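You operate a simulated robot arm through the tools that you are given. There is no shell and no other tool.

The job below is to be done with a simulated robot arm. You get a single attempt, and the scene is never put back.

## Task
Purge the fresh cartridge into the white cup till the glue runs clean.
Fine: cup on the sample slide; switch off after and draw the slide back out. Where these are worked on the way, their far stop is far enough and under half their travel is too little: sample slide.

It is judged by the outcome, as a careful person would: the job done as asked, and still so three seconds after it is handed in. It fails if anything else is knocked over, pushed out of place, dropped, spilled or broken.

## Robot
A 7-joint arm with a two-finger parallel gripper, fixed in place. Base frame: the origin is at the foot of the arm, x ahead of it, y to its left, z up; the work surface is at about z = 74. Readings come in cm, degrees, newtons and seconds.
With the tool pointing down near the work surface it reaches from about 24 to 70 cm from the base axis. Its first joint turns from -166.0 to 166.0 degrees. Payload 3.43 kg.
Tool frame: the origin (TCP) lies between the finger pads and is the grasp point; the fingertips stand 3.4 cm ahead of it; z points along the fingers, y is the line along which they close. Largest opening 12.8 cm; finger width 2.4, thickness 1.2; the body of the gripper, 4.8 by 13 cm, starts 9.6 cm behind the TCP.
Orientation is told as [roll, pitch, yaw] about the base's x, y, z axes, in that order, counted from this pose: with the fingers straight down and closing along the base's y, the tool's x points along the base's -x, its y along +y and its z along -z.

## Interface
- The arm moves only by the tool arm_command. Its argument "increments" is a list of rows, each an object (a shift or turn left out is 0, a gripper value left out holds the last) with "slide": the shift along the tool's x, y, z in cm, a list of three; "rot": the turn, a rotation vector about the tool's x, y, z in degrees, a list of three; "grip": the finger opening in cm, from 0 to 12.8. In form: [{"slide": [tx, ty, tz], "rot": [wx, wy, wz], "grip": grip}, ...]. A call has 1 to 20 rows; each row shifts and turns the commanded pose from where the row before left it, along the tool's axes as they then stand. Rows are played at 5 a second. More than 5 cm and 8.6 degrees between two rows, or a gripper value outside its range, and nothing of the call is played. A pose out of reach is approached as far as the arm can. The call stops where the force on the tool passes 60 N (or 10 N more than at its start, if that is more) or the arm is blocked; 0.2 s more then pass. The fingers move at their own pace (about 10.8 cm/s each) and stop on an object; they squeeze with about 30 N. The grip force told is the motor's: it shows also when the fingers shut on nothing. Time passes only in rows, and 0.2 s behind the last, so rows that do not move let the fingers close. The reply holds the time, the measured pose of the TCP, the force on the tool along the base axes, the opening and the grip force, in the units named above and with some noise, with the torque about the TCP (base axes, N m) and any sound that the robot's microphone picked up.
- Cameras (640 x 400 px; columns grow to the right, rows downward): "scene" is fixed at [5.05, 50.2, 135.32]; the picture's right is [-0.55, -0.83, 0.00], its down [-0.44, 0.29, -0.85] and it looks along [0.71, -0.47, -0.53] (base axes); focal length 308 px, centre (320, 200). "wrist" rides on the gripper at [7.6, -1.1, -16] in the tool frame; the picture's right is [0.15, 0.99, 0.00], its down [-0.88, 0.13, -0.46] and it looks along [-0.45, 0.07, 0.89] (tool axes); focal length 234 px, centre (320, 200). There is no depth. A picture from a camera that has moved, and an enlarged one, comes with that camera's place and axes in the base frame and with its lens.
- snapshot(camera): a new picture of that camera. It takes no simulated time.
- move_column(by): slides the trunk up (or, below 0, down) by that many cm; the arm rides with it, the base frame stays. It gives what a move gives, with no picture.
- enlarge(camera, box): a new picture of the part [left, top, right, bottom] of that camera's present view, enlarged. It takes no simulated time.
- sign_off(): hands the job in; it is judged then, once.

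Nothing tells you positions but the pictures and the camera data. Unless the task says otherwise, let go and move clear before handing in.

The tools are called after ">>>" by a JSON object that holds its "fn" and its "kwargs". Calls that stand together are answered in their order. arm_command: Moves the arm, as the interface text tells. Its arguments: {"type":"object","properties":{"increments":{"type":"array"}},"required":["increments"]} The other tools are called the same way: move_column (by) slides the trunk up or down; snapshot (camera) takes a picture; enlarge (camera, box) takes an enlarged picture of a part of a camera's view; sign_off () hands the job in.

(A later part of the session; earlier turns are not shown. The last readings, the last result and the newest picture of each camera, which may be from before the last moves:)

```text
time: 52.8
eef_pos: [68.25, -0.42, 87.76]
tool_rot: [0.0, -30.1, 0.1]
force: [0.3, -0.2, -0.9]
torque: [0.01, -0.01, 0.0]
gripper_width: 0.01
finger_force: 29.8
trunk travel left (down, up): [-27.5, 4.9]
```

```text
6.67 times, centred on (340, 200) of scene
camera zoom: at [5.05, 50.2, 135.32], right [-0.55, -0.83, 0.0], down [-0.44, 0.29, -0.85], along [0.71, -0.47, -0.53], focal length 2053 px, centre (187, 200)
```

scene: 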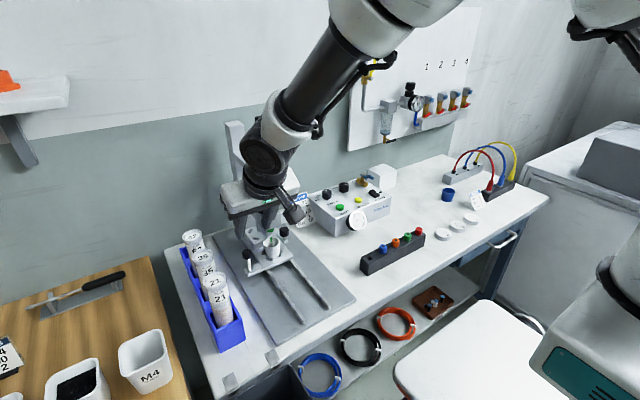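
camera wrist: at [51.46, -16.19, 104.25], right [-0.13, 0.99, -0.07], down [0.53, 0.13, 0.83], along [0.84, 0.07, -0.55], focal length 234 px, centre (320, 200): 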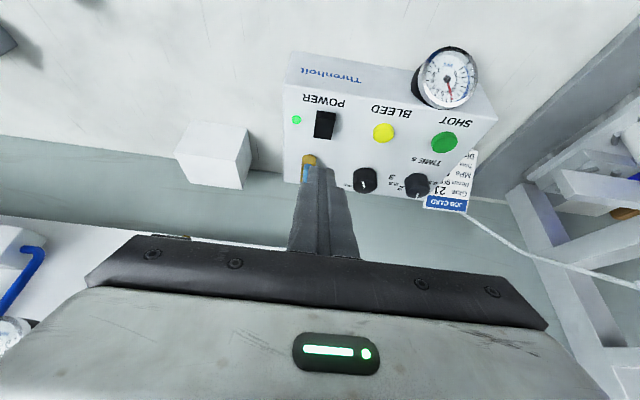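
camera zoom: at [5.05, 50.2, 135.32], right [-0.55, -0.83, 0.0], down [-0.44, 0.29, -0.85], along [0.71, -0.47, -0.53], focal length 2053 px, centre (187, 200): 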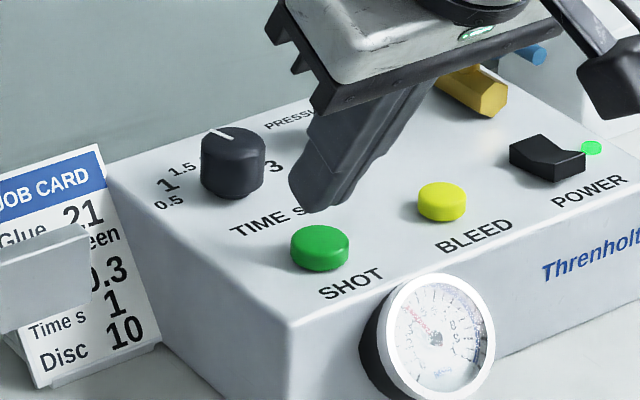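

The tip lines up with SHOT. I'll come down and press lightly, then look at the nozzle.

>>> {"fn": "arm_command", "kwargs": {"increments": [{"slide": [0.5, 0, 0.87]}, {"slide": [0.25, 0, 0.43]}, {"slide": [0.15, 0, 0.26]}, {"slide": [0.1, 0, 0.17]}, {"slide": [0, 0, 0]}]}}

>>> {"fn": "enlarge", "kwargs": {"camera": "scene", "box": [310, 170, 370, 230]}}

>>> {"fn": "enlarge", "kwargs": {"camera": "scene", "box": [260, 220, 300, 260]}}

```text
time: 54.0
eef_pos: [68.34, -0.34, 86.01]
tool_rot: [0.0, -30.1, 0.0]
force: [-0.5, -0.8, 1.5]
torque: [-0.01, 0.05, -0.01]
gripper_width: 0.02
finger_force: 29.9
trunk travel left (down, up): [-27.5, 4.9]
```

```text
6.67 times, centred on (340, 200) of scene
camera zoom: at [5.05, 50.2, 135.32], right [-0.55, -0.83, 0.0], down [-0.44, 0.29, -0.85], along [0.71, -0.47, -0.53], focal length 2053 px, centre (187, 200)
```

zoom: 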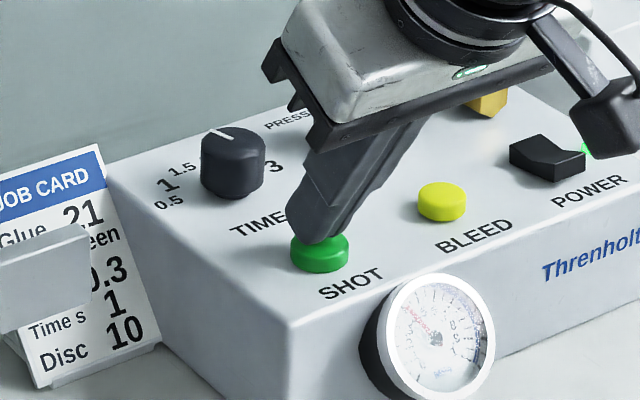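

```text
10.00 times, centred on (280, 240) of scene
camera zoom: at [5.05, 50.2, 135.32], right [-0.55, -0.83, 0.0], down [-0.44, 0.29, -0.85], along [0.71, -0.47, -0.53], focal length 3079 px, centre (720, -200)
```

zoom: 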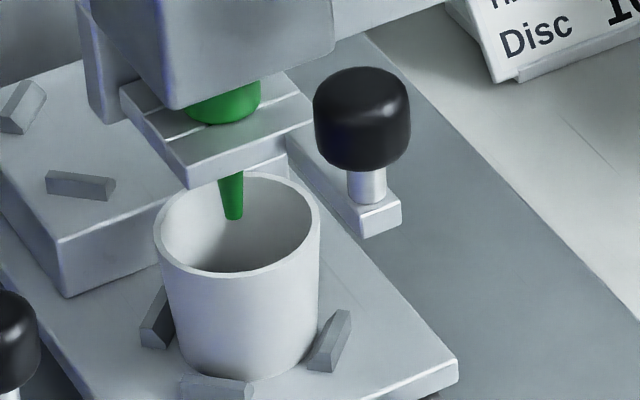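

Contact is just starting, so I'll press further.

>>> {"fn": "arm_command", "kwargs": {"increments": [{"slide": [0.1, 0, 0.17]}, {"slide": [0.08, 0, 0.13]}]}}

>>> {"fn": "enlarge", "kwargs": {"camera": "scene", "box": [260, 220, 300, 260]}}

>>> {"fn": "enlarge", "kwargs": {"camera": "scene", "box": [310, 170, 370, 230]}}

```text
time: 54.6
eef_pos: [68.32, -0.41, 85.61]
tool_rot: [0.1, -30.1, 0.0]
force: [-3.0, -0.4, 6.3]
torque: [-0.02, 0.05, 0.0]
gripper_width: 0.01
finger_force: 29.5
trunk travel left (down, up): [-27.5, 4.9]
heard: click
```

```text
10.00 times, centred on (280, 240) of scene
camera zoom: at [5.05, 50.2, 135.32], right [-0.55, -0.83, 0.0], down [-0.44, 0.29, -0.85], along [0.71, -0.47, -0.53], focal length 3079 px, centre (720, -200)
```

zoom: 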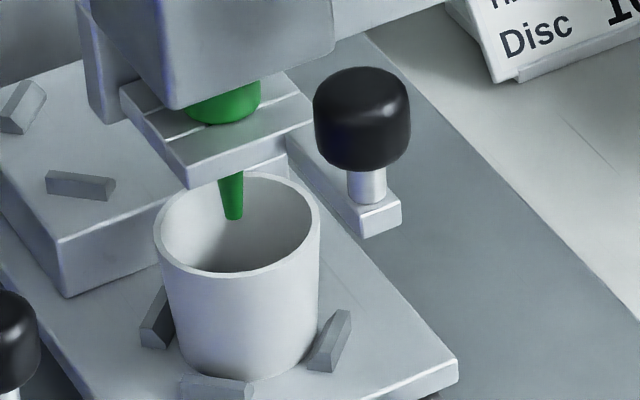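

```text
6.67 times, centred on (340, 200) of scene
camera zoom: at [5.05, 50.2, 135.32], right [-0.55, -0.83, 0.0], down [-0.44, 0.29, -0.85], along [0.71, -0.47, -0.53], focal length 2053 px, centre (187, 200)
```

zoom: 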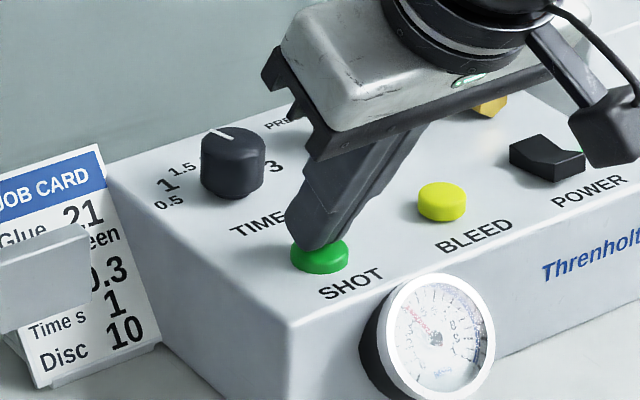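

I heard a click. I'll let short time pass in small chunks and watch the nozzle.

>>> {"fn": "arm_command", "kwargs": {"increments": [{"slide": [0, 0, 0]}]}}

>>> {"fn": "enlarge", "kwargs": {"camera": "scene", "box": [260, 220, 300, 260]}}

>>> {"fn": "enlarge", "kwargs": {"camera": "scene", "box": [346, 208, 370, 232]}}

```text
time: 55.0
eef_pos: [68.37, -0.38, 85.57]
tool_rot: [0.0, -30.1, 0.0]
force: [-1.4, -0.4, 7.9]
torque: [0.0, -0.03, 0.0]
gripper_width: 0.0
finger_force: 30.6
trunk travel left (down, up): [-27.5, 4.9]
```

```text
10.00 times, centred on (280, 240) of scene
camera zoom: at [5.05, 50.2, 135.32], right [-0.55, -0.83, 0.0], down [-0.44, 0.29, -0.85], along [0.71, -0.47, -0.53], focal length 3079 px, centre (720, -200)
```

zoom: 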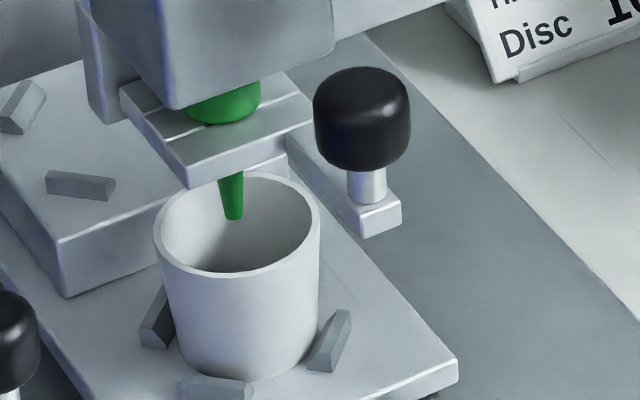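

```text
16.00 times, centred on (358, 220) of scene
camera zoom: at [5.05, 50.2, 135.32], right [-0.55, -0.83, 0.0], down [-0.44, 0.29, -0.85], along [0.71, -0.47, -0.53], focal length 4926 px, centre (-288, -120)
```

zoom: 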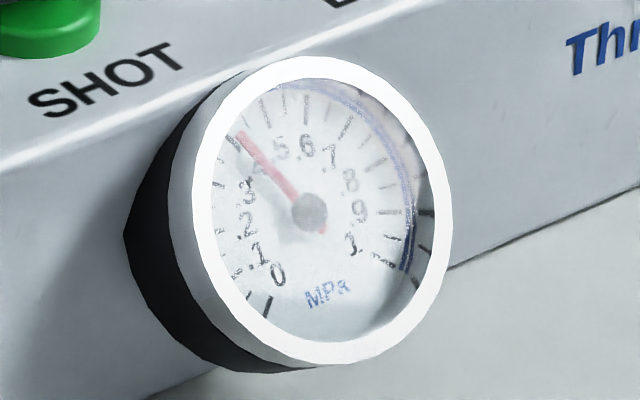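

>>> {"fn": "arm_command", "kwargs": {"increments": [{"slide": [0, 0, 0]}, {"slide": [0, 0, 0]}]}}

>>> {"fn": "enlarge", "kwargs": {"camera": "scene", "box": [265, 230, 295, 260]}}

>>> {"fn": "enlarge", "kwargs": {"camera": "scene", "box": [230, 100, 300, 230]}}

```text
time: 55.6
eef_pos: [68.48, -0.27, 85.71]
tool_rot: [0.1, -30.1, -0.1]
force: [0.2, -0.5, 7.0]
torque: [0.0, -0.06, -0.03]
gripper_width: 0.04
finger_force: 30.0
trunk travel left (down, up): [-27.5, 4.9]
```

```text
13.33 times, centred on (280, 245) of scene
camera zoom: at [5.05, 50.2, 135.32], right [-0.55, -0.83, 0.0], down [-0.44, 0.29, -0.85], along [0.71, -0.47, -0.53], focal length 4105 px, centre (853, -400)
```

zoom: 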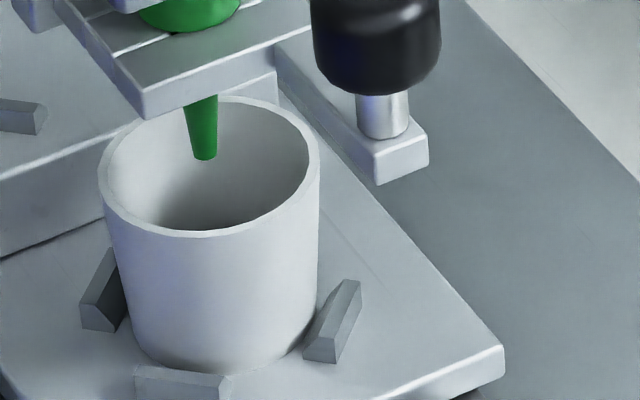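

```text
3.08 times, centred on (265, 165) of scene
camera zoom: at [5.05, 50.2, 135.32], right [-0.55, -0.83, 0.0], down [-0.44, 0.29, -0.85], along [0.71, -0.47, -0.53], focal length 947 px, centre (489, 308)
```

zoom: 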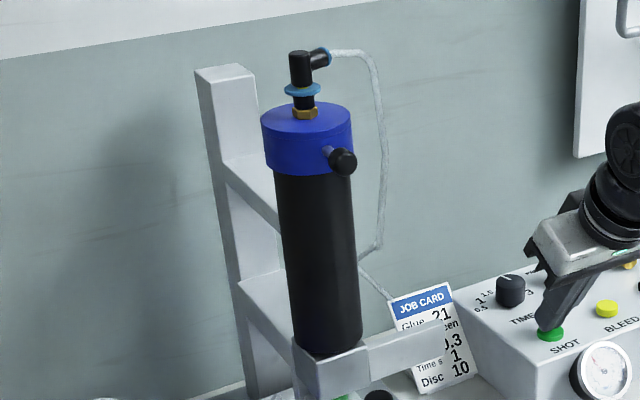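

There's no visible glue yet. I'll release the button, wait a moment, then press again and watch more frames.

>>> {"fn": "arm_command", "kwargs": {"increments": [{"slide": [-0.25, 0, -0.43]}, {"slide": [-0.25, 0, -0.43]}, {"slide": [0, 0, 0]}]}}

>>> {"fn": "enlarge", "kwargs": {"camera": "scene", "box": [265, 230, 295, 260]}}

>>> {"fn": "arm_command", "kwargs": {"increments": [{"slide": [0.25, 0, 0.43]}, {"slide": [0.25, 0, 0.43]}, {"slide": [0.05, 0, 0.08]}, {"slide": [0, 0, 0]}]}}

>>> {"fn": "enlarge", "kwargs": {"camera": "scene", "box": [265, 230, 295, 260]}}

>>> {"fn": "snapshot", "kwargs": {"camera": "wrist"}}

```text
time: 56.4
eef_pos: [68.22, -0.36, 86.54]
tool_rot: [0.0, -29.9, 0.0]
force: [0.5, -0.1, -1.0]
torque: [-0.01, -0.03, 0.01]
gripper_width: 0.01
finger_force: 29.4
trunk travel left (down, up): [-27.5, 4.9]
```

```text
13.33 times, centred on (280, 245) of scene
camera zoom: at [5.05, 50.2, 135.32], right [-0.55, -0.83, 0.0], down [-0.44, 0.29, -0.85], along [0.71, -0.47, -0.53], focal length 4105 px, centre (853, -400)
```

zoom: 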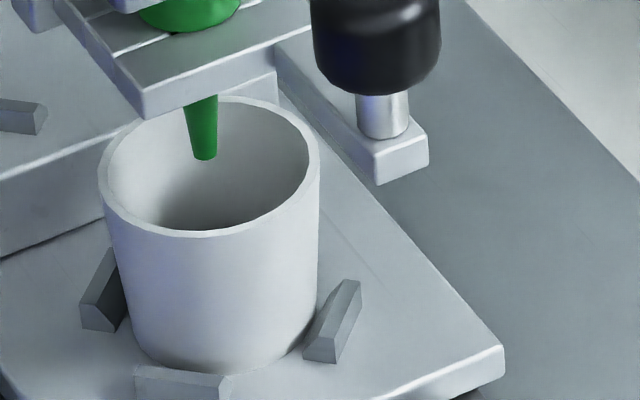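

```text
time: 57.4
eef_pos: [68.31, -0.3, 85.57]
tool_rot: [0.1, -30.2, 0.0]
force: [-0.5, 1.8, 4.2]
torque: [0.05, -0.04, 0.03]
gripper_width: 0.01
finger_force: 29.7
trunk travel left (down, up): [-27.5, 4.9]
heard: click
```

```text
13.33 times, centred on (280, 245) of scene
camera zoom: at [5.05, 50.2, 135.32], right [-0.55, -0.83, 0.0], down [-0.44, 0.29, -0.85], along [0.71, -0.47, -0.53], focal length 4105 px, centre (853, -400)
```

zoom: 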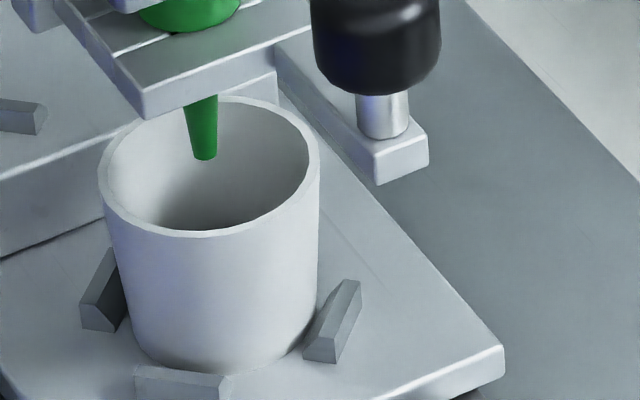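

```text
taken
camera wrist: at [53.69, -1.47, 95.72], right [-0.13, 0.99, -0.07], down [0.53, 0.13, 0.84], along [0.84, 0.07, -0.54], focal length 234 px, centre (320, 200)
```

wrist: 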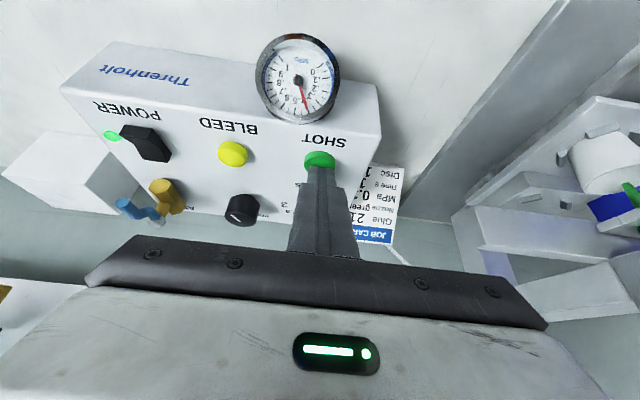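

Only a click, with no glue and no hiss, so something upstream may still be closed. I'll look closely at the AIR valve, the hose run, the cartridge head and the wall panel.

>>> {"fn": "enlarge", "kwargs": {"camera": "wrist", "box": [80, 110, 280, 240]}}

>>> {"fn": "enlarge", "kwargs": {"camera": "wrist", "box": [250, 20, 350, 130]}}

>>> {"fn": "enlarge", "kwargs": {"camera": "scene", "box": [240, 105, 300, 165]}}

>>> {"fn": "enlarge", "kwargs": {"camera": "scene", "box": [340, 10, 480, 150]}}

>>> {"fn": "enlarge", "kwargs": {"camera": "scene", "box": [255, 185, 320, 245]}}

>>> {"fn": "snapshot", "kwargs": {"camera": "scene"}}

```text
3.08 times, centred on (180, 175) of wrist
camera zoom: at [53.69, -1.47, 95.72], right [-0.13, 0.99, -0.07], down [0.53, 0.13, 0.84], along [0.84, 0.07, -0.54], focal length 720 px, centre (751, 277)
```

zoom: 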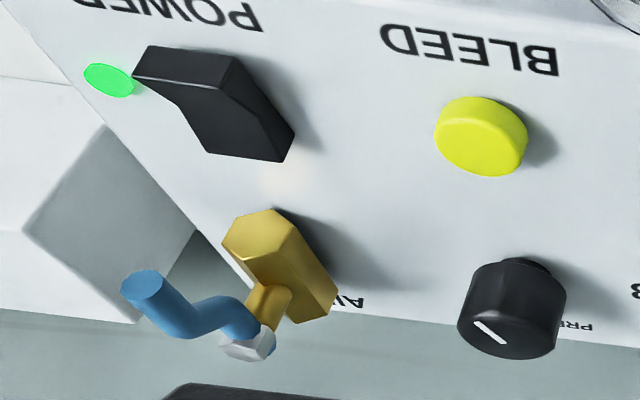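

```text
3.64 times, centred on (300, 75) of wrist
camera zoom: at [53.69, -1.47, 95.72], right [-0.13, 0.99, -0.07], down [0.53, 0.13, 0.84], along [0.84, 0.07, -0.54], focal length 852 px, centre (393, 654)
```

zoom: 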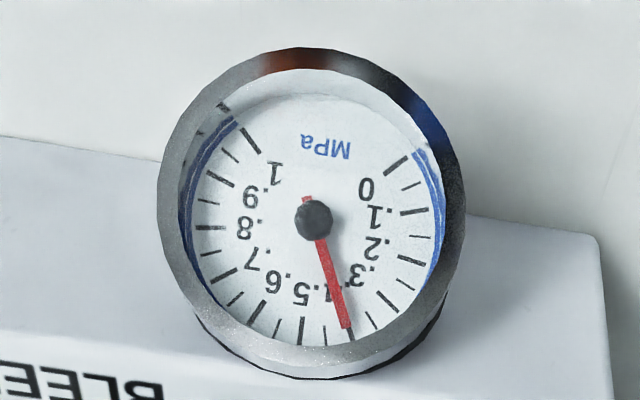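

```text
6.67 times, centred on (270, 135) of scene
camera zoom: at [5.05, 50.2, 135.32], right [-0.55, -0.83, 0.0], down [-0.44, 0.29, -0.85], along [0.71, -0.47, -0.53], focal length 2053 px, centre (653, 633)
```

zoom: 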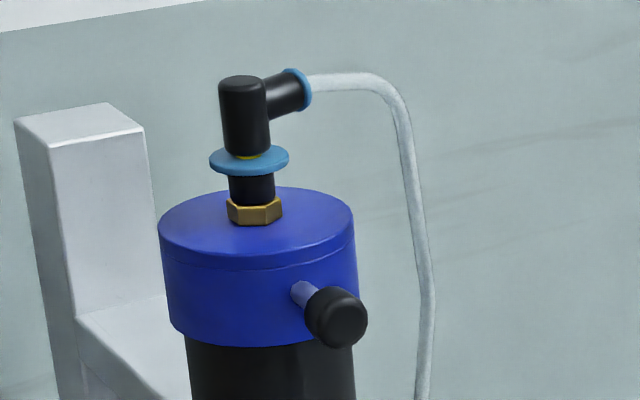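

```text
2.86 times, centred on (410, 80) of scene
camera zoom: at [5.05, 50.2, 135.32], right [-0.55, -0.83, 0.0], down [-0.44, 0.29, -0.85], along [0.71, -0.47, -0.53], focal length 880 px, centre (63, 543)
```

zoom: 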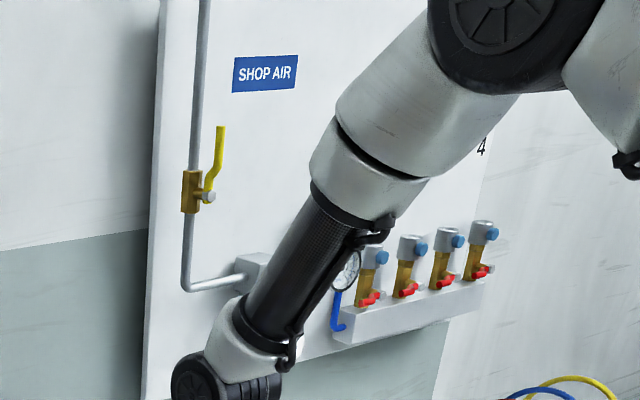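

```text
6.67 times, centred on (288, 215) of scene
camera zoom: at [5.05, 50.2, 135.32], right [-0.55, -0.83, 0.0], down [-0.44, 0.29, -0.85], along [0.71, -0.47, -0.53], focal length 2053 px, centre (537, 100)
```

zoom: 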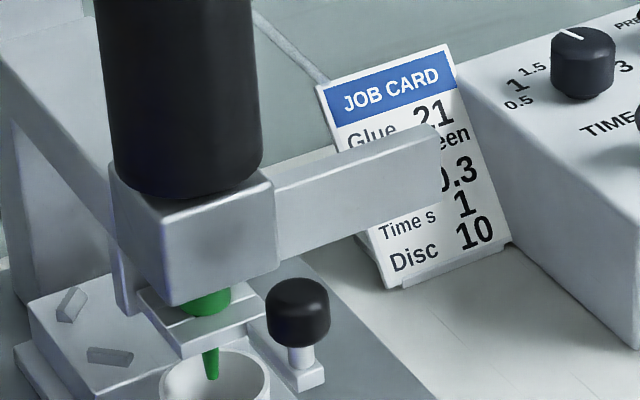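

```text
taken
```

scene: 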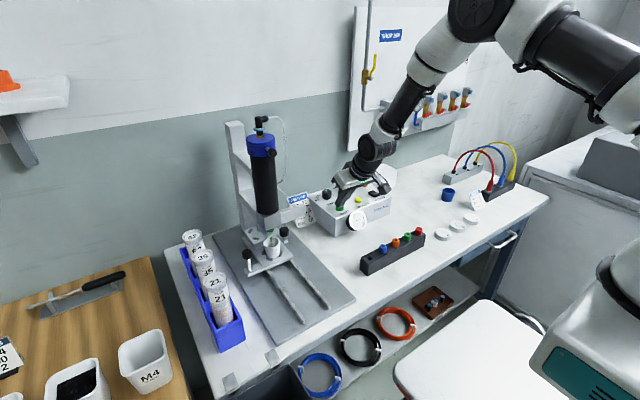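

AIR is open and the gauge holds about 0.4 MPa. A fresh cartridge may need several shots before glue reaches the tip, so I'll keep watching the held shot, also through the wrist camera.

>>> {"fn": "arm_command", "kwargs": {"increments": [{"slide": [0, 0, 0]}, {"slide": [0, 0, 0]}, {"slide": [0, 0, 0]}, {"slide": [0, 0, 0]}]}}

>>> {"fn": "enlarge", "kwargs": {"camera": "scene", "box": [265, 230, 295, 260]}}

>>> {"fn": "enlarge", "kwargs": {"camera": "wrist", "box": [540, 110, 640, 250]}}

>>> {"fn": "enlarge", "kwargs": {"camera": "wrist", "box": [250, 20, 350, 130]}}

```text
time: 58.4
eef_pos: [68.22, -0.28, 85.64]
tool_rot: [0.0, -30.1, 0.0]
force: [1.2, 1.6, 5.9]
torque: [0.05, -0.12, 0.01]
gripper_width: 0.0
finger_force: 30.6
trunk travel left (down, up): [-27.5, 4.9]
```

```text
13.33 times, centred on (280, 245) of scene
camera zoom: at [5.05, 50.2, 135.32], right [-0.55, -0.83, 0.0], down [-0.44, 0.29, -0.85], along [0.71, -0.47, -0.53], focal length 4105 px, centre (853, -400)
```

zoom: 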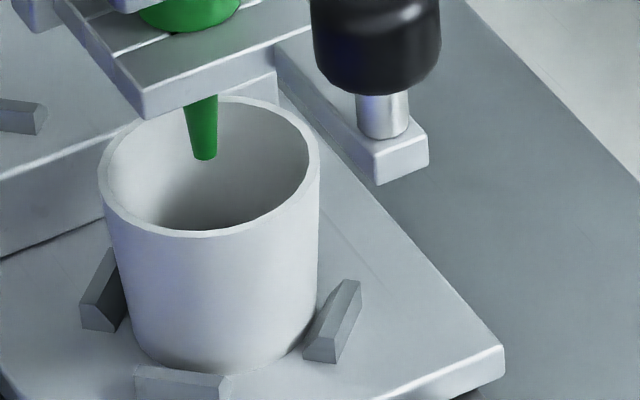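

```text
2.86 times, centred on (590, 180) of wrist
camera zoom: at [53.69, -1.48, 95.71], right [-0.13, 0.99, -0.07], down [0.53, 0.13, 0.84], along [0.84, 0.07, -0.54], focal length 669 px, centre (-451, 257)
```

zoom: 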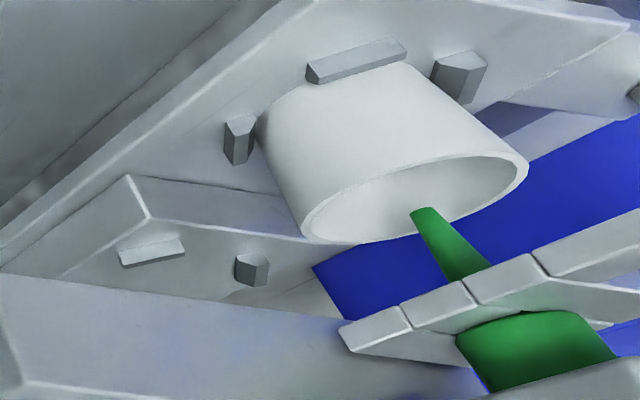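

```text
3.64 times, centred on (300, 75) of wrist
camera zoom: at [53.69, -1.48, 95.71], right [-0.13, 0.99, -0.07], down [0.53, 0.13, 0.84], along [0.84, 0.07, -0.54], focal length 852 px, centre (393, 654)
```

zoom: 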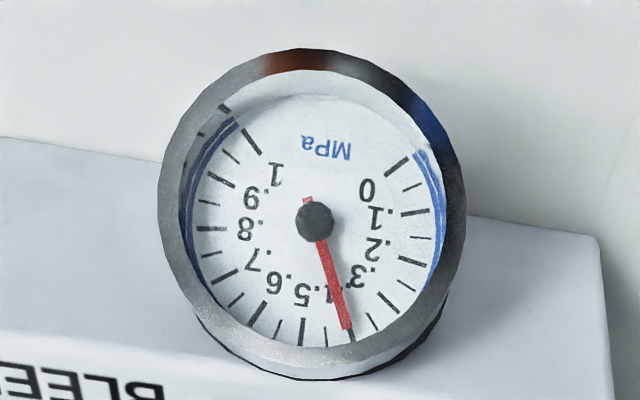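

Two SHOT presses gave clicks and no glue. BLEED looks like the function for clearing a fresh cartridge, and with the cup in place it is safe to try. I'll lift and move over to BLEED at about (69.2, -7.9).

>>> {"fn": "arm_command", "kwargs": {"increments": [{"slide": [-0.5, 0, -0.87]}, {"slide": [-0.6, 0, -1.04]}, {"slide": [0, -3.7, 0]}, {"slide": [0, -3.8, 0]}, {"slide": [0.3, 0, 0.5]}, {"slide": [0, 0, 0]}]}}

>>> {"fn": "enlarge", "kwargs": {"camera": "wrist", "box": [260, 90, 380, 210]}}

>>> {"fn": "enlarge", "kwargs": {"camera": "scene", "box": [330, 165, 390, 225]}}

>>> {"fn": "enlarge", "kwargs": {"camera": "scene", "box": [265, 230, 295, 260]}}

```text
time: 59.8
eef_pos: [68.53, -7.86, 87.15]
tool_rot: [0.1, -30.0, 0.0]
force: [0.5, -0.6, 0.0]
torque: [-0.01, -0.01, 0.01]
gripper_width: 0.01
finger_force: 30.2
trunk travel left (down, up): [-27.5, 4.9]
```

```text
3.33 times, centred on (320, 150) of wrist
camera zoom: at [53.79, -9.03, 97.18], right [-0.13, 0.99, -0.07], down [0.53, 0.13, 0.83], along [0.84, 0.07, -0.55], focal length 781 px, centre (320, 367)
```

zoom: 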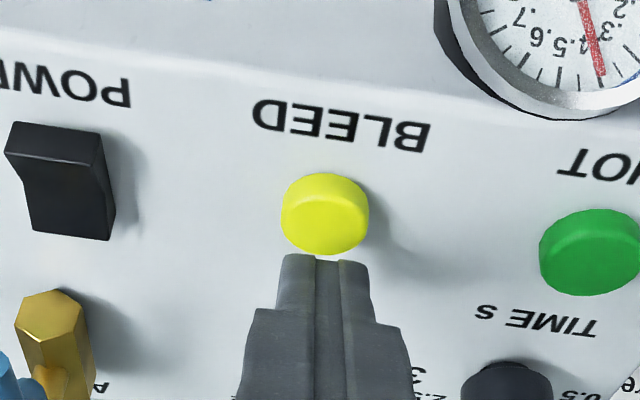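

```text
6.67 times, centred on (360, 195) of scene
camera zoom: at [5.05, 50.2, 135.32], right [-0.55, -0.83, 0.0], down [-0.44, 0.29, -0.85], along [0.71, -0.47, -0.53], focal length 2053 px, centre (53, 233)
```

zoom: 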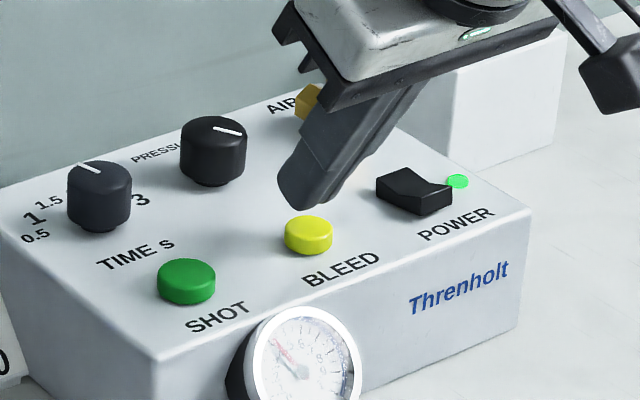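

```text
13.33 times, centred on (280, 245) of scene
camera zoom: at [5.05, 50.2, 135.32], right [-0.55, -0.83, 0.0], down [-0.44, 0.29, -0.85], along [0.71, -0.47, -0.53], focal length 4105 px, centre (853, -400)
```

zoom: 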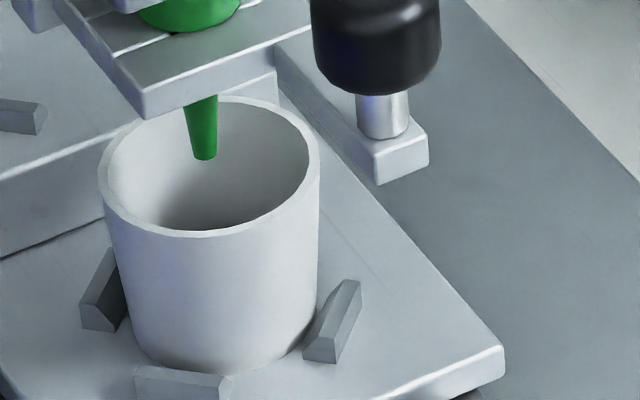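

Aligned over BLEED. I'll press it gently and watch the nozzle.

>>> {"fn": "arm_command", "kwargs": {"increments": [{"slide": [0.3, 0, 0.52]}, {"slide": [0.25, 0, 0.43]}, {"slide": [0.15, 0, 0.26]}, {"slide": [0.1, 0, 0.17]}, {"slide": [0, 0, 0]}]}}

>>> {"fn": "enlarge", "kwargs": {"camera": "scene", "box": [265, 230, 295, 260]}}

>>> {"fn": "enlarge", "kwargs": {"camera": "scene", "box": [330, 165, 390, 225]}}

```text
time: 61.0
eef_pos: [68.39, -7.87, 85.71]
tool_rot: [0.0, -30.1, 0.0]
force: [1.0, 1.8, 4.2]
torque: [0.04, -0.08, 0.02]
gripper_width: 0.0
finger_force: 29.9
trunk travel left (down, up): [-27.5, 4.9]
heard: click
```

```text
13.33 times, centred on (280, 245) of scene
camera zoom: at [5.05, 50.2, 135.32], right [-0.55, -0.83, 0.0], down [-0.44, 0.29, -0.85], along [0.71, -0.47, -0.53], focal length 4105 px, centre (853, -400)
```

zoom: 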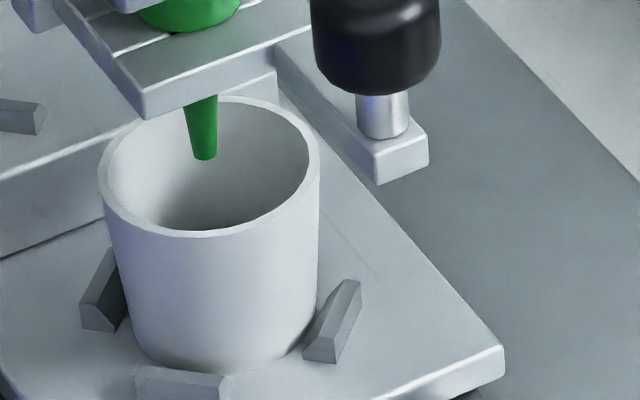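

```text
6.67 times, centred on (360, 195) of scene
camera zoom: at [5.05, 50.2, 135.32], right [-0.55, -0.83, 0.0], down [-0.44, 0.29, -0.85], along [0.71, -0.47, -0.53], focal length 2053 px, centre (53, 233)
```

zoom: 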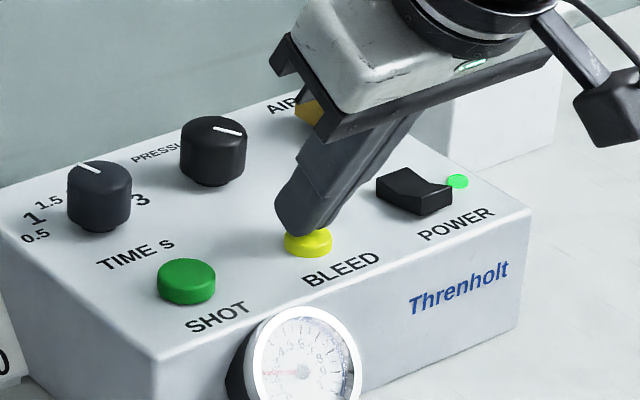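

The gauge needle seems to have dropped, so BLEED vents air. I'll release at once and check the gauge.

>>> {"fn": "arm_command", "kwargs": {"increments": [{"slide": [-0.4, 0, -0.7]}, {"slide": [-0.4, 0, -0.7]}]}}

>>> {"fn": "enlarge", "kwargs": {"camera": "scene", "box": [346, 208, 370, 232]}}

>>> {"fn": "arm_command", "kwargs": {"increments": [{"slide": [0, 0, 0]}, {"slide": [0, 0, 0]}, {"slide": [0, 0, 0]}, {"slide": [0, 0, 0]}]}}

>>> {"fn": "enlarge", "kwargs": {"camera": "scene", "box": [346, 208, 370, 232]}}

>>> {"fn": "enlarge", "kwargs": {"camera": "scene", "box": [265, 230, 295, 260]}}

```text
time: 61.6
eef_pos: [68.49, -7.85, 87.14]
tool_rot: [0.0, -29.8, 0.1]
force: [-0.3, 0.4, -0.3]
torque: [-0.01, 0.0, 0.02]
gripper_width: 0.0
finger_force: 29.8
trunk travel left (down, up): [-27.5, 4.9]
```

```text
16.00 times, centred on (358, 220) of scene
camera zoom: at [5.05, 50.2, 135.32], right [-0.55, -0.83, 0.0], down [-0.44, 0.29, -0.85], along [0.71, -0.47, -0.53], focal length 4926 px, centre (-288, -120)
```

zoom: 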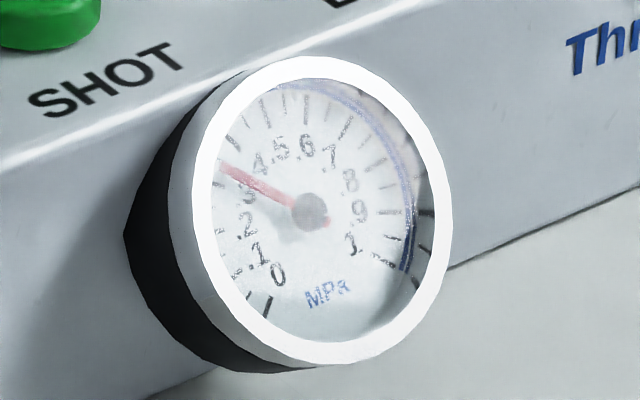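

```text
time: 62.6
eef_pos: [68.37, -7.82, 87.13]
tool_rot: [0.0, -30.0, 0.1]
force: [0.2, 0.2, -0.2]
torque: [0.02, 0.0, 0.02]
gripper_width: 0.0
finger_force: 29.9
trunk travel left (down, up): [-27.5, 4.9]
```

```text
16.00 times, centred on (358, 220) of scene
camera zoom: at [5.05, 50.2, 135.32], right [-0.55, -0.83, 0.0], down [-0.44, 0.29, -0.85], along [0.71, -0.47, -0.53], focal length 4926 px, centre (-288, -120)
```

zoom: 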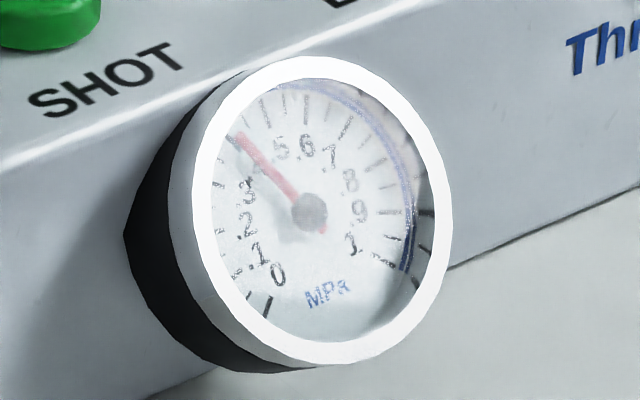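

```text
13.33 times, centred on (280, 245) of scene
camera zoom: at [5.05, 50.2, 135.32], right [-0.55, -0.83, 0.0], down [-0.44, 0.29, -0.85], along [0.71, -0.47, -0.53], focal length 4105 px, centre (853, -400)
```

zoom: 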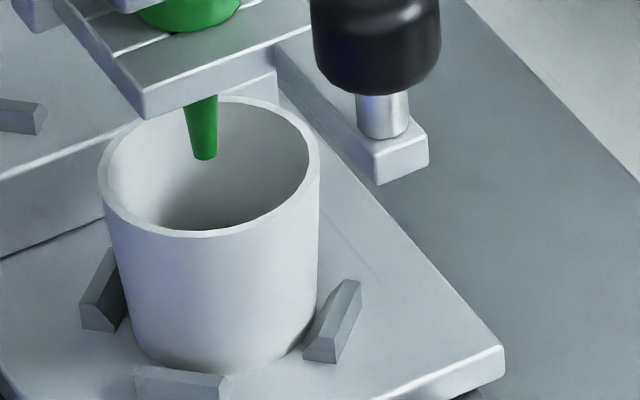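

BLEED only vents air. The gauge recovered to 0.4, so the supply is open and SHOT is the right control. I'll go back to SHOT and repeat shots, looking tightly at the tip.

>>> {"fn": "arm_command", "kwargs": {"increments": [{"slide": [0, 3.7, 0]}, {"slide": [0, 3.8, 0]}, {"slide": [0.4, 0, 0.7]}, {"slide": [0.25, 0, 0.43]}, {"slide": [0.2, 0, 0.35]}, {"slide": [0, 0, 0]}]}}

>>> {"fn": "enlarge", "kwargs": {"camera": "scene", "box": [270, 235, 285, 250]}}

>>> {"fn": "arm_command", "kwargs": {"increments": [{"slide": [0, 0, 0]}]}}

>>> {"fn": "enlarge", "kwargs": {"camera": "scene", "box": [270, 235, 285, 250]}}

>>> {"fn": "enlarge", "kwargs": {"camera": "scene", "box": [346, 208, 370, 232]}}

```text
time: 64.0
eef_pos: [68.4, -0.32, 85.56]
tool_rot: [0.0, -30.2, 0.0]
force: [-1.4, 2.3, 8.1]
torque: [0.03, 0.0, 0.03]
gripper_width: 0.01
finger_force: 30.5
trunk travel left (down, up): [-27.5, 4.9]
heard: click, click
```

```text
16.00 times, centred on (278, 242) of scene
camera zoom: at [5.05, 50.2, 135.32], right [-0.55, -0.83, 0.0], down [-0.44, 0.29, -0.85], along [0.71, -0.47, -0.53], focal length 4926 px, centre (1000, -480)
```

zoom: 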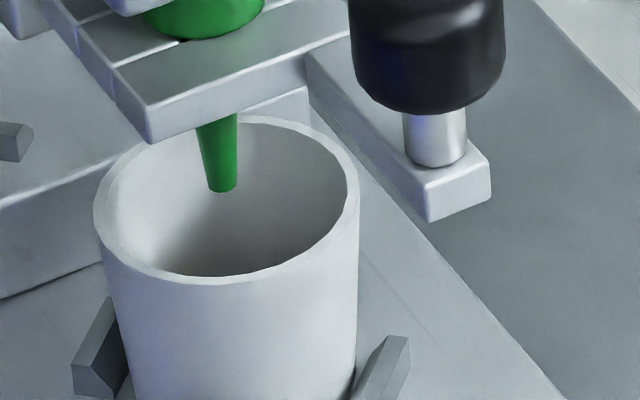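

```text
time: 64.4
eef_pos: [68.34, -0.3, 85.54]
tool_rot: [0.0, -30.2, 0.0]
force: [-0.9, 1.3, 9.0]
torque: [0.06, -0.08, -0.02]
gripper_width: 0.0
finger_force: 30.1
trunk travel left (down, up): [-27.5, 4.9]
```

```text
16.00 times, centred on (278, 242) of scene
camera zoom: at [5.05, 50.2, 135.32], right [-0.55, -0.83, 0.0], down [-0.44, 0.29, -0.85], along [0.71, -0.47, -0.53], focal length 4926 px, centre (1000, -480)
```

zoom: 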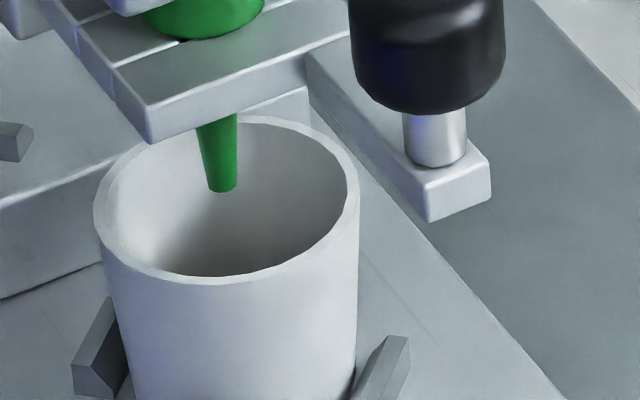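

```text
16.00 times, centred on (358, 220) of scene
camera zoom: at [5.05, 50.2, 135.32], right [-0.55, -0.83, 0.0], down [-0.44, 0.29, -0.85], along [0.71, -0.47, -0.53], focal length 4926 px, centre (-288, -120)
```

zoom: 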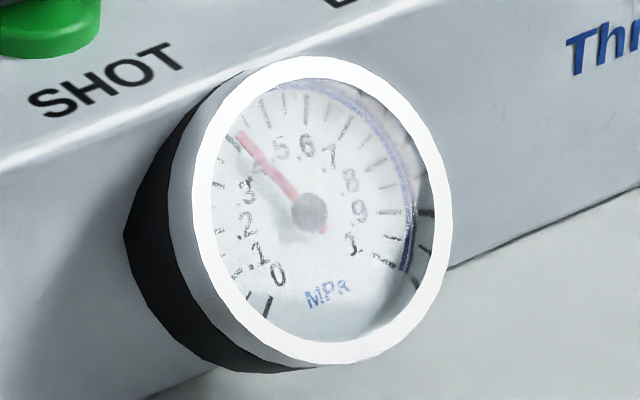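

There's a faint warm tint low inside the cup now. I'll zoom in on its interior.

>>> {"fn": "enlarge", "kwargs": {"camera": "scene", "box": [267, 236, 283, 254]}}

>>> {"fn": "enlarge", "kwargs": {"camera": "wrist", "box": [570, 120, 640, 220]}}

>>> {"fn": "arm_command", "kwargs": {"increments": [{"slide": [0, 0, 0]}, {"slide": [0, 0, 0]}, {"slide": [0, 0, 0]}, {"slide": [0, 0, 0]}, {"slide": [0, 0, 0]}, {"slide": [-0.4, 0, -0.7]}, {"slide": [-0.2, 0, -0.35]}]}}

>>> {"fn": "enlarge", "kwargs": {"camera": "scene", "box": [267, 236, 283, 254]}}

```text
16.00 times, centred on (275, 245) of scene
camera zoom: at [5.05, 50.2, 135.32], right [-0.55, -0.83, 0.0], down [-0.44, 0.29, -0.85], along [0.71, -0.47, -0.53], focal length 4926 px, centre (1040, -520)
```

zoom: 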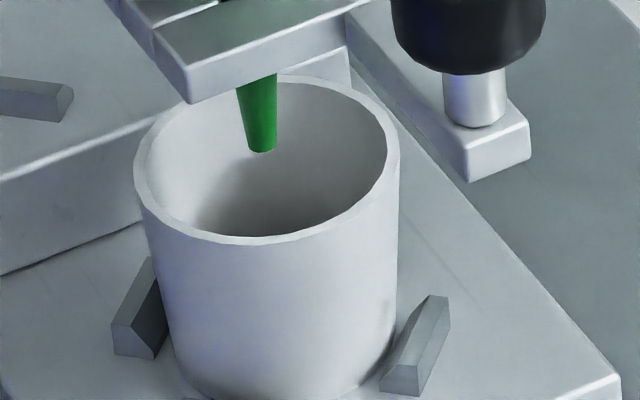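

```text
4.00 times, centred on (605, 170) of wrist
camera zoom: at [53.72, -1.49, 95.59], right [-0.13, 0.99, -0.07], down [0.53, 0.13, 0.84], along [0.84, 0.07, -0.54], focal length 937 px, centre (-820, 320)
```

zoom: 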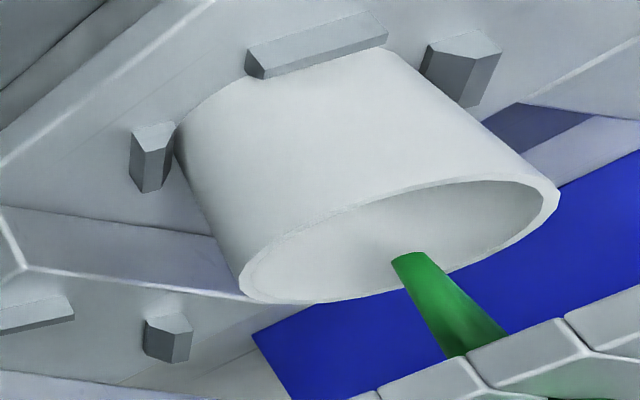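

```text
time: 66.0
eef_pos: [68.12, -0.26, 86.54]
tool_rot: [-0.1, -29.7, 0.0]
force: [-0.8, 0.5, 0.1]
torque: [-0.02, 0.01, 0.02]
gripper_width: 0.0
finger_force: 30.0
trunk travel left (down, up): [-27.5, 4.9]
```

```text
16.00 times, centred on (275, 245) of scene
camera zoom: at [5.05, 50.2, 135.32], right [-0.55, -0.83, 0.0], down [-0.44, 0.29, -0.85], along [0.71, -0.47, -0.53], focal length 4926 px, centre (1040, -520)
```

zoom: 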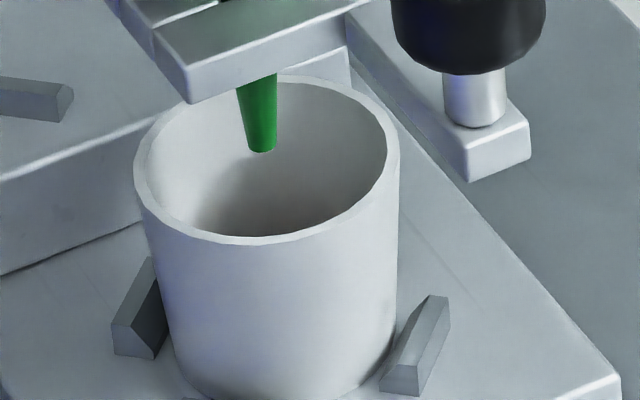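

The inside of the cup has turned brownish, so glue is coming out. I'll go up and look down into the cup with the wrist camera.

>>> {"fn": "arm_command", "kwargs": {"increments": [{"slide": [0, 0, -4]}, {"slide": [0, 0, -4]}, {"slide": [3.5, 0, -2]}, {"slide": [3.5, 0, -2]}, {"slide": [0, 5, 0]}, {"slide": [0, 5, 0]}, {"slide": [0, 5, 0]}, {"slide": [0, 5, 0]}, {"slide": [0, 5, 0]}, {"slide": [0, 5, 0]}, {"slide": [0, 1, 0]}, {"rot": [0, 8, 0]}, {"rot": [0, 8, 0]}, {"rot": [0, 8, 0]}, {"rot": [0, 6, 0]}, {"slide": [0, 0, 0]}]}}

>>> {"fn": "snapshot", "kwargs": {"camera": "wrist"}}

```text
time: 69.4
eef_pos: [56.23, 30.57, 93.55]
tool_rot: [0.0, 0.1, 0.1]
force: [0.5, 0.0, -0.6]
torque: [-0.01, 0.01, 0.0]
gripper_width: 0.0
finger_force: 30.2
trunk travel left (down, up): [-27.5, 4.9]
```

```text
taken
camera wrist: at [48.65, 29.46, 109.58], right [-0.15, 0.99, 0.0], down [0.88, 0.13, 0.45], along [0.45, 0.07, -0.89], focal length 234 px, centre (320, 200)
```

wrist: 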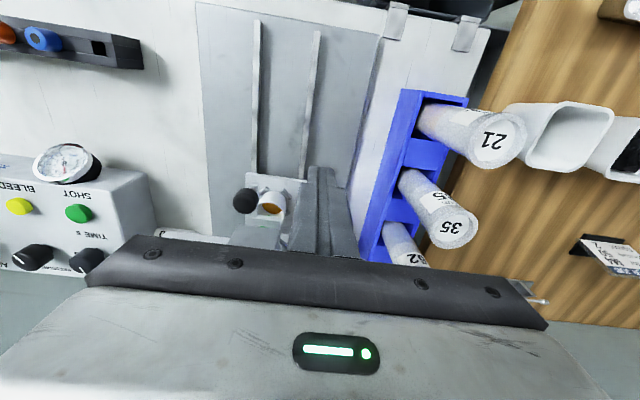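

>>> {"fn": "enlarge", "kwargs": {"camera": "wrist", "box": [230, 170, 310, 250]}}

>>> {"fn": "enlarge", "kwargs": {"camera": "wrist", "box": [250, 185, 295, 225]}}

```text
5.00 times, centred on (270, 210) of wrist
camera zoom: at [48.65, 29.46, 109.58], right [-0.15, 0.99, 0.0], down [0.88, 0.13, 0.45], along [0.45, 0.07, -0.89], focal length 1171 px, centre (570, 150)
```

zoom: 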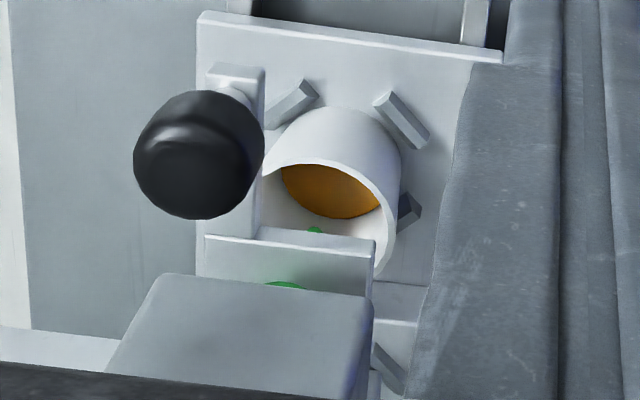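

```text
10.00 times, centred on (272, 205) of wrist
camera zoom: at [48.65, 29.46, 109.58], right [-0.15, 0.99, 0.0], down [0.88, 0.13, 0.45], along [0.45, 0.07, -0.89], focal length 2342 px, centre (795, 150)
```

zoom: 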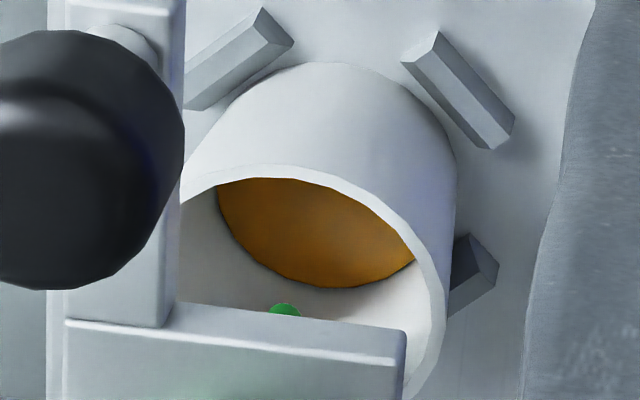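

There is amber glue across the bottom of the cup. I need to see whether it changes with further shots, so I'll retrace my path and fire two more.

>>> {"fn": "arm_command", "kwargs": {"increments": [{"rot": [0, -6, 0]}, {"rot": [0, -8, 0]}, {"rot": [0, -8, 0]}, {"rot": [0, -8, 0]}, {"slide": [0, -1, 0]}, {"slide": [0, -5, 0]}, {"slide": [0, -5, 0]}, {"slide": [0, -5, 0]}, {"slide": [0, -5, 0]}, {"slide": [0, -5, 0]}, {"slide": [0, -5, 0]}, {"slide": [-3.5, 0, 2]}, {"slide": [-3.5, 0, 2]}, {"slide": [0, 0, 4]}, {"slide": [0, 0, 3.5]}, {"slide": [0, 0, 0.5]}, {"slide": [0, 0, 0]}]}}

>>> {"fn": "enlarge", "kwargs": {"camera": "scene", "box": [310, 170, 370, 230]}}

>>> {"fn": "enlarge", "kwargs": {"camera": "scene", "box": [267, 236, 283, 254]}}

```text
time: 73.0
eef_pos: [68.31, -0.34, 86.74]
tool_rot: [0.0, -29.9, 0.0]
force: [0.7, -0.4, 0.3]
torque: [0.03, 0.0, 0.01]
gripper_width: 0.01
finger_force: 30.4
trunk travel left (down, up): [-27.5, 4.9]
```

```text
6.67 times, centred on (340, 200) of scene
camera zoom: at [5.05, 50.2, 135.32], right [-0.55, -0.83, 0.0], down [-0.44, 0.29, -0.85], along [0.71, -0.47, -0.53], focal length 2053 px, centre (187, 200)
```

zoom: 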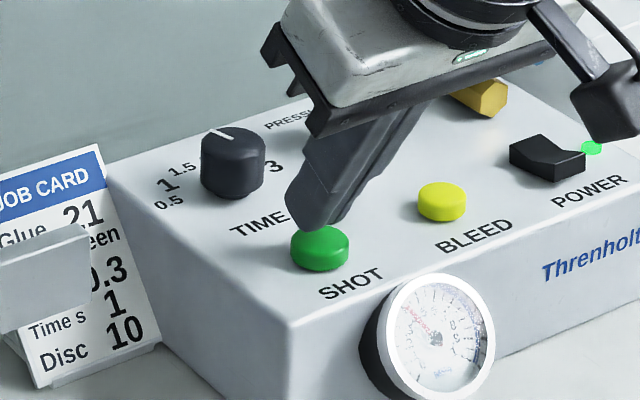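

```text
16.00 times, centred on (275, 245) of scene
camera zoom: at [5.05, 50.2, 135.32], right [-0.55, -0.83, 0.0], down [-0.44, 0.29, -0.85], along [0.71, -0.47, -0.53], focal length 4926 px, centre (1040, -520)
```

zoom: 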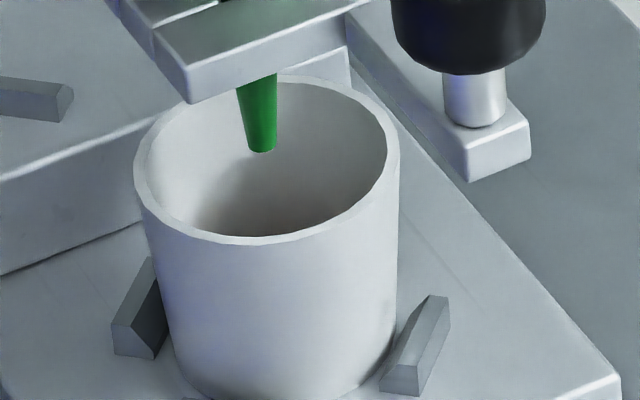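

>>> {"fn": "arm_command", "kwargs": {"increments": [{"slide": [0.3, 0, 0.52]}, {"slide": [0.2, 0, 0.35]}, {"slide": [0.1, 0, 0.18]}]}}

>>> {"fn": "enlarge", "kwargs": {"camera": "scene", "box": [267, 236, 283, 254]}}

>>> {"fn": "arm_command", "kwargs": {"increments": [{"slide": [0, 0, 0]}, {"slide": [0, 0, 0]}]}}

>>> {"fn": "enlarge", "kwargs": {"camera": "scene", "box": [267, 236, 283, 254]}}

>>> {"fn": "arm_command", "kwargs": {"increments": [{"slide": [0, 0, 0]}, {"slide": [0, 0, 0]}, {"slide": [0, 0, 0]}, {"slide": [0, 0, 0]}]}}

>>> {"fn": "enlarge", "kwargs": {"camera": "scene", "box": [267, 236, 283, 254]}}

```text
time: 73.8
eef_pos: [68.35, -0.29, 85.61]
tool_rot: [0.1, -30.1, -0.1]
force: [-1.6, -0.6, 5.9]
torque: [-0.03, 0.04, 0.02]
gripper_width: 0.01
finger_force: 30.0
trunk travel left (down, up): [-27.5, 4.9]
heard: click
```

```text
16.00 times, centred on (275, 245) of scene
camera zoom: at [5.05, 50.2, 135.32], right [-0.55, -0.83, 0.0], down [-0.44, 0.29, -0.85], along [0.71, -0.47, -0.53], focal length 4926 px, centre (1040, -520)
```

zoom: 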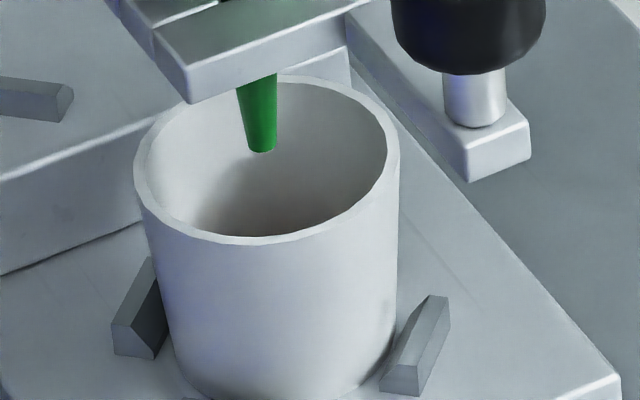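

```text
time: 74.4
eef_pos: [68.31, -0.21, 85.55]
tool_rot: [-0.1, -30.1, 0.0]
force: [-0.9, -1.1, 5.8]
torque: [-0.06, -0.03, 0.02]
gripper_width: 0.01
finger_force: 29.5
trunk travel left (down, up): [-27.5, 4.9]
```

```text
16.00 times, centred on (275, 245) of scene
camera zoom: at [5.05, 50.2, 135.32], right [-0.55, -0.83, 0.0], down [-0.44, 0.29, -0.85], along [0.71, -0.47, -0.53], focal length 4926 px, centre (1040, -520)
```

zoom: 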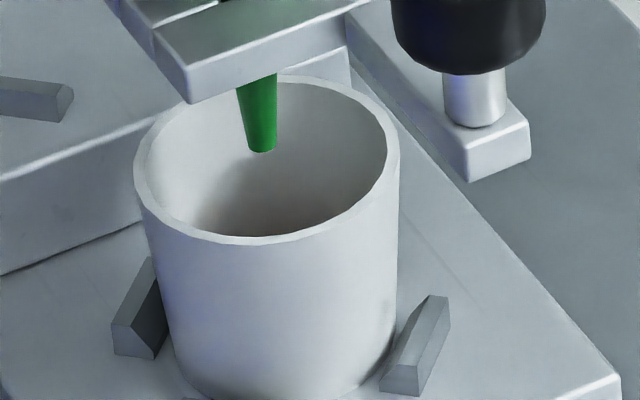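

```text
time: 75.4
eef_pos: [68.29, -0.27, 85.65]
tool_rot: [0.1, -30.1, 0.0]
force: [1.6, -1.1, 8.1]
torque: [-0.05, -0.15, 0.0]
gripper_width: 0.02
finger_force: 30.4
trunk travel left (down, up): [-27.5, 4.9]
```

```text
16.00 times, centred on (275, 245) of scene
camera zoom: at [5.05, 50.2, 135.32], right [-0.55, -0.83, 0.0], down [-0.44, 0.29, -0.85], along [0.71, -0.47, -0.53], focal length 4926 px, centre (1040, -520)
```

zoom: 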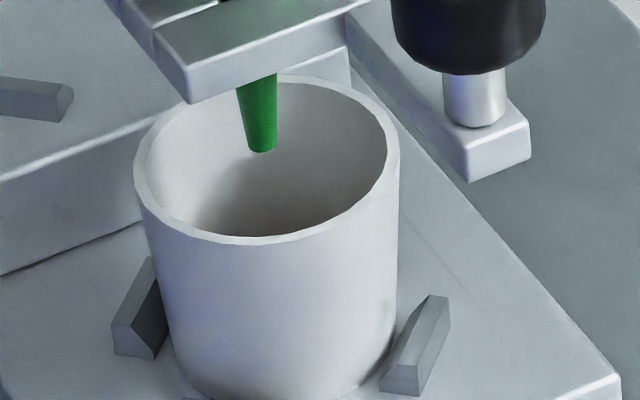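

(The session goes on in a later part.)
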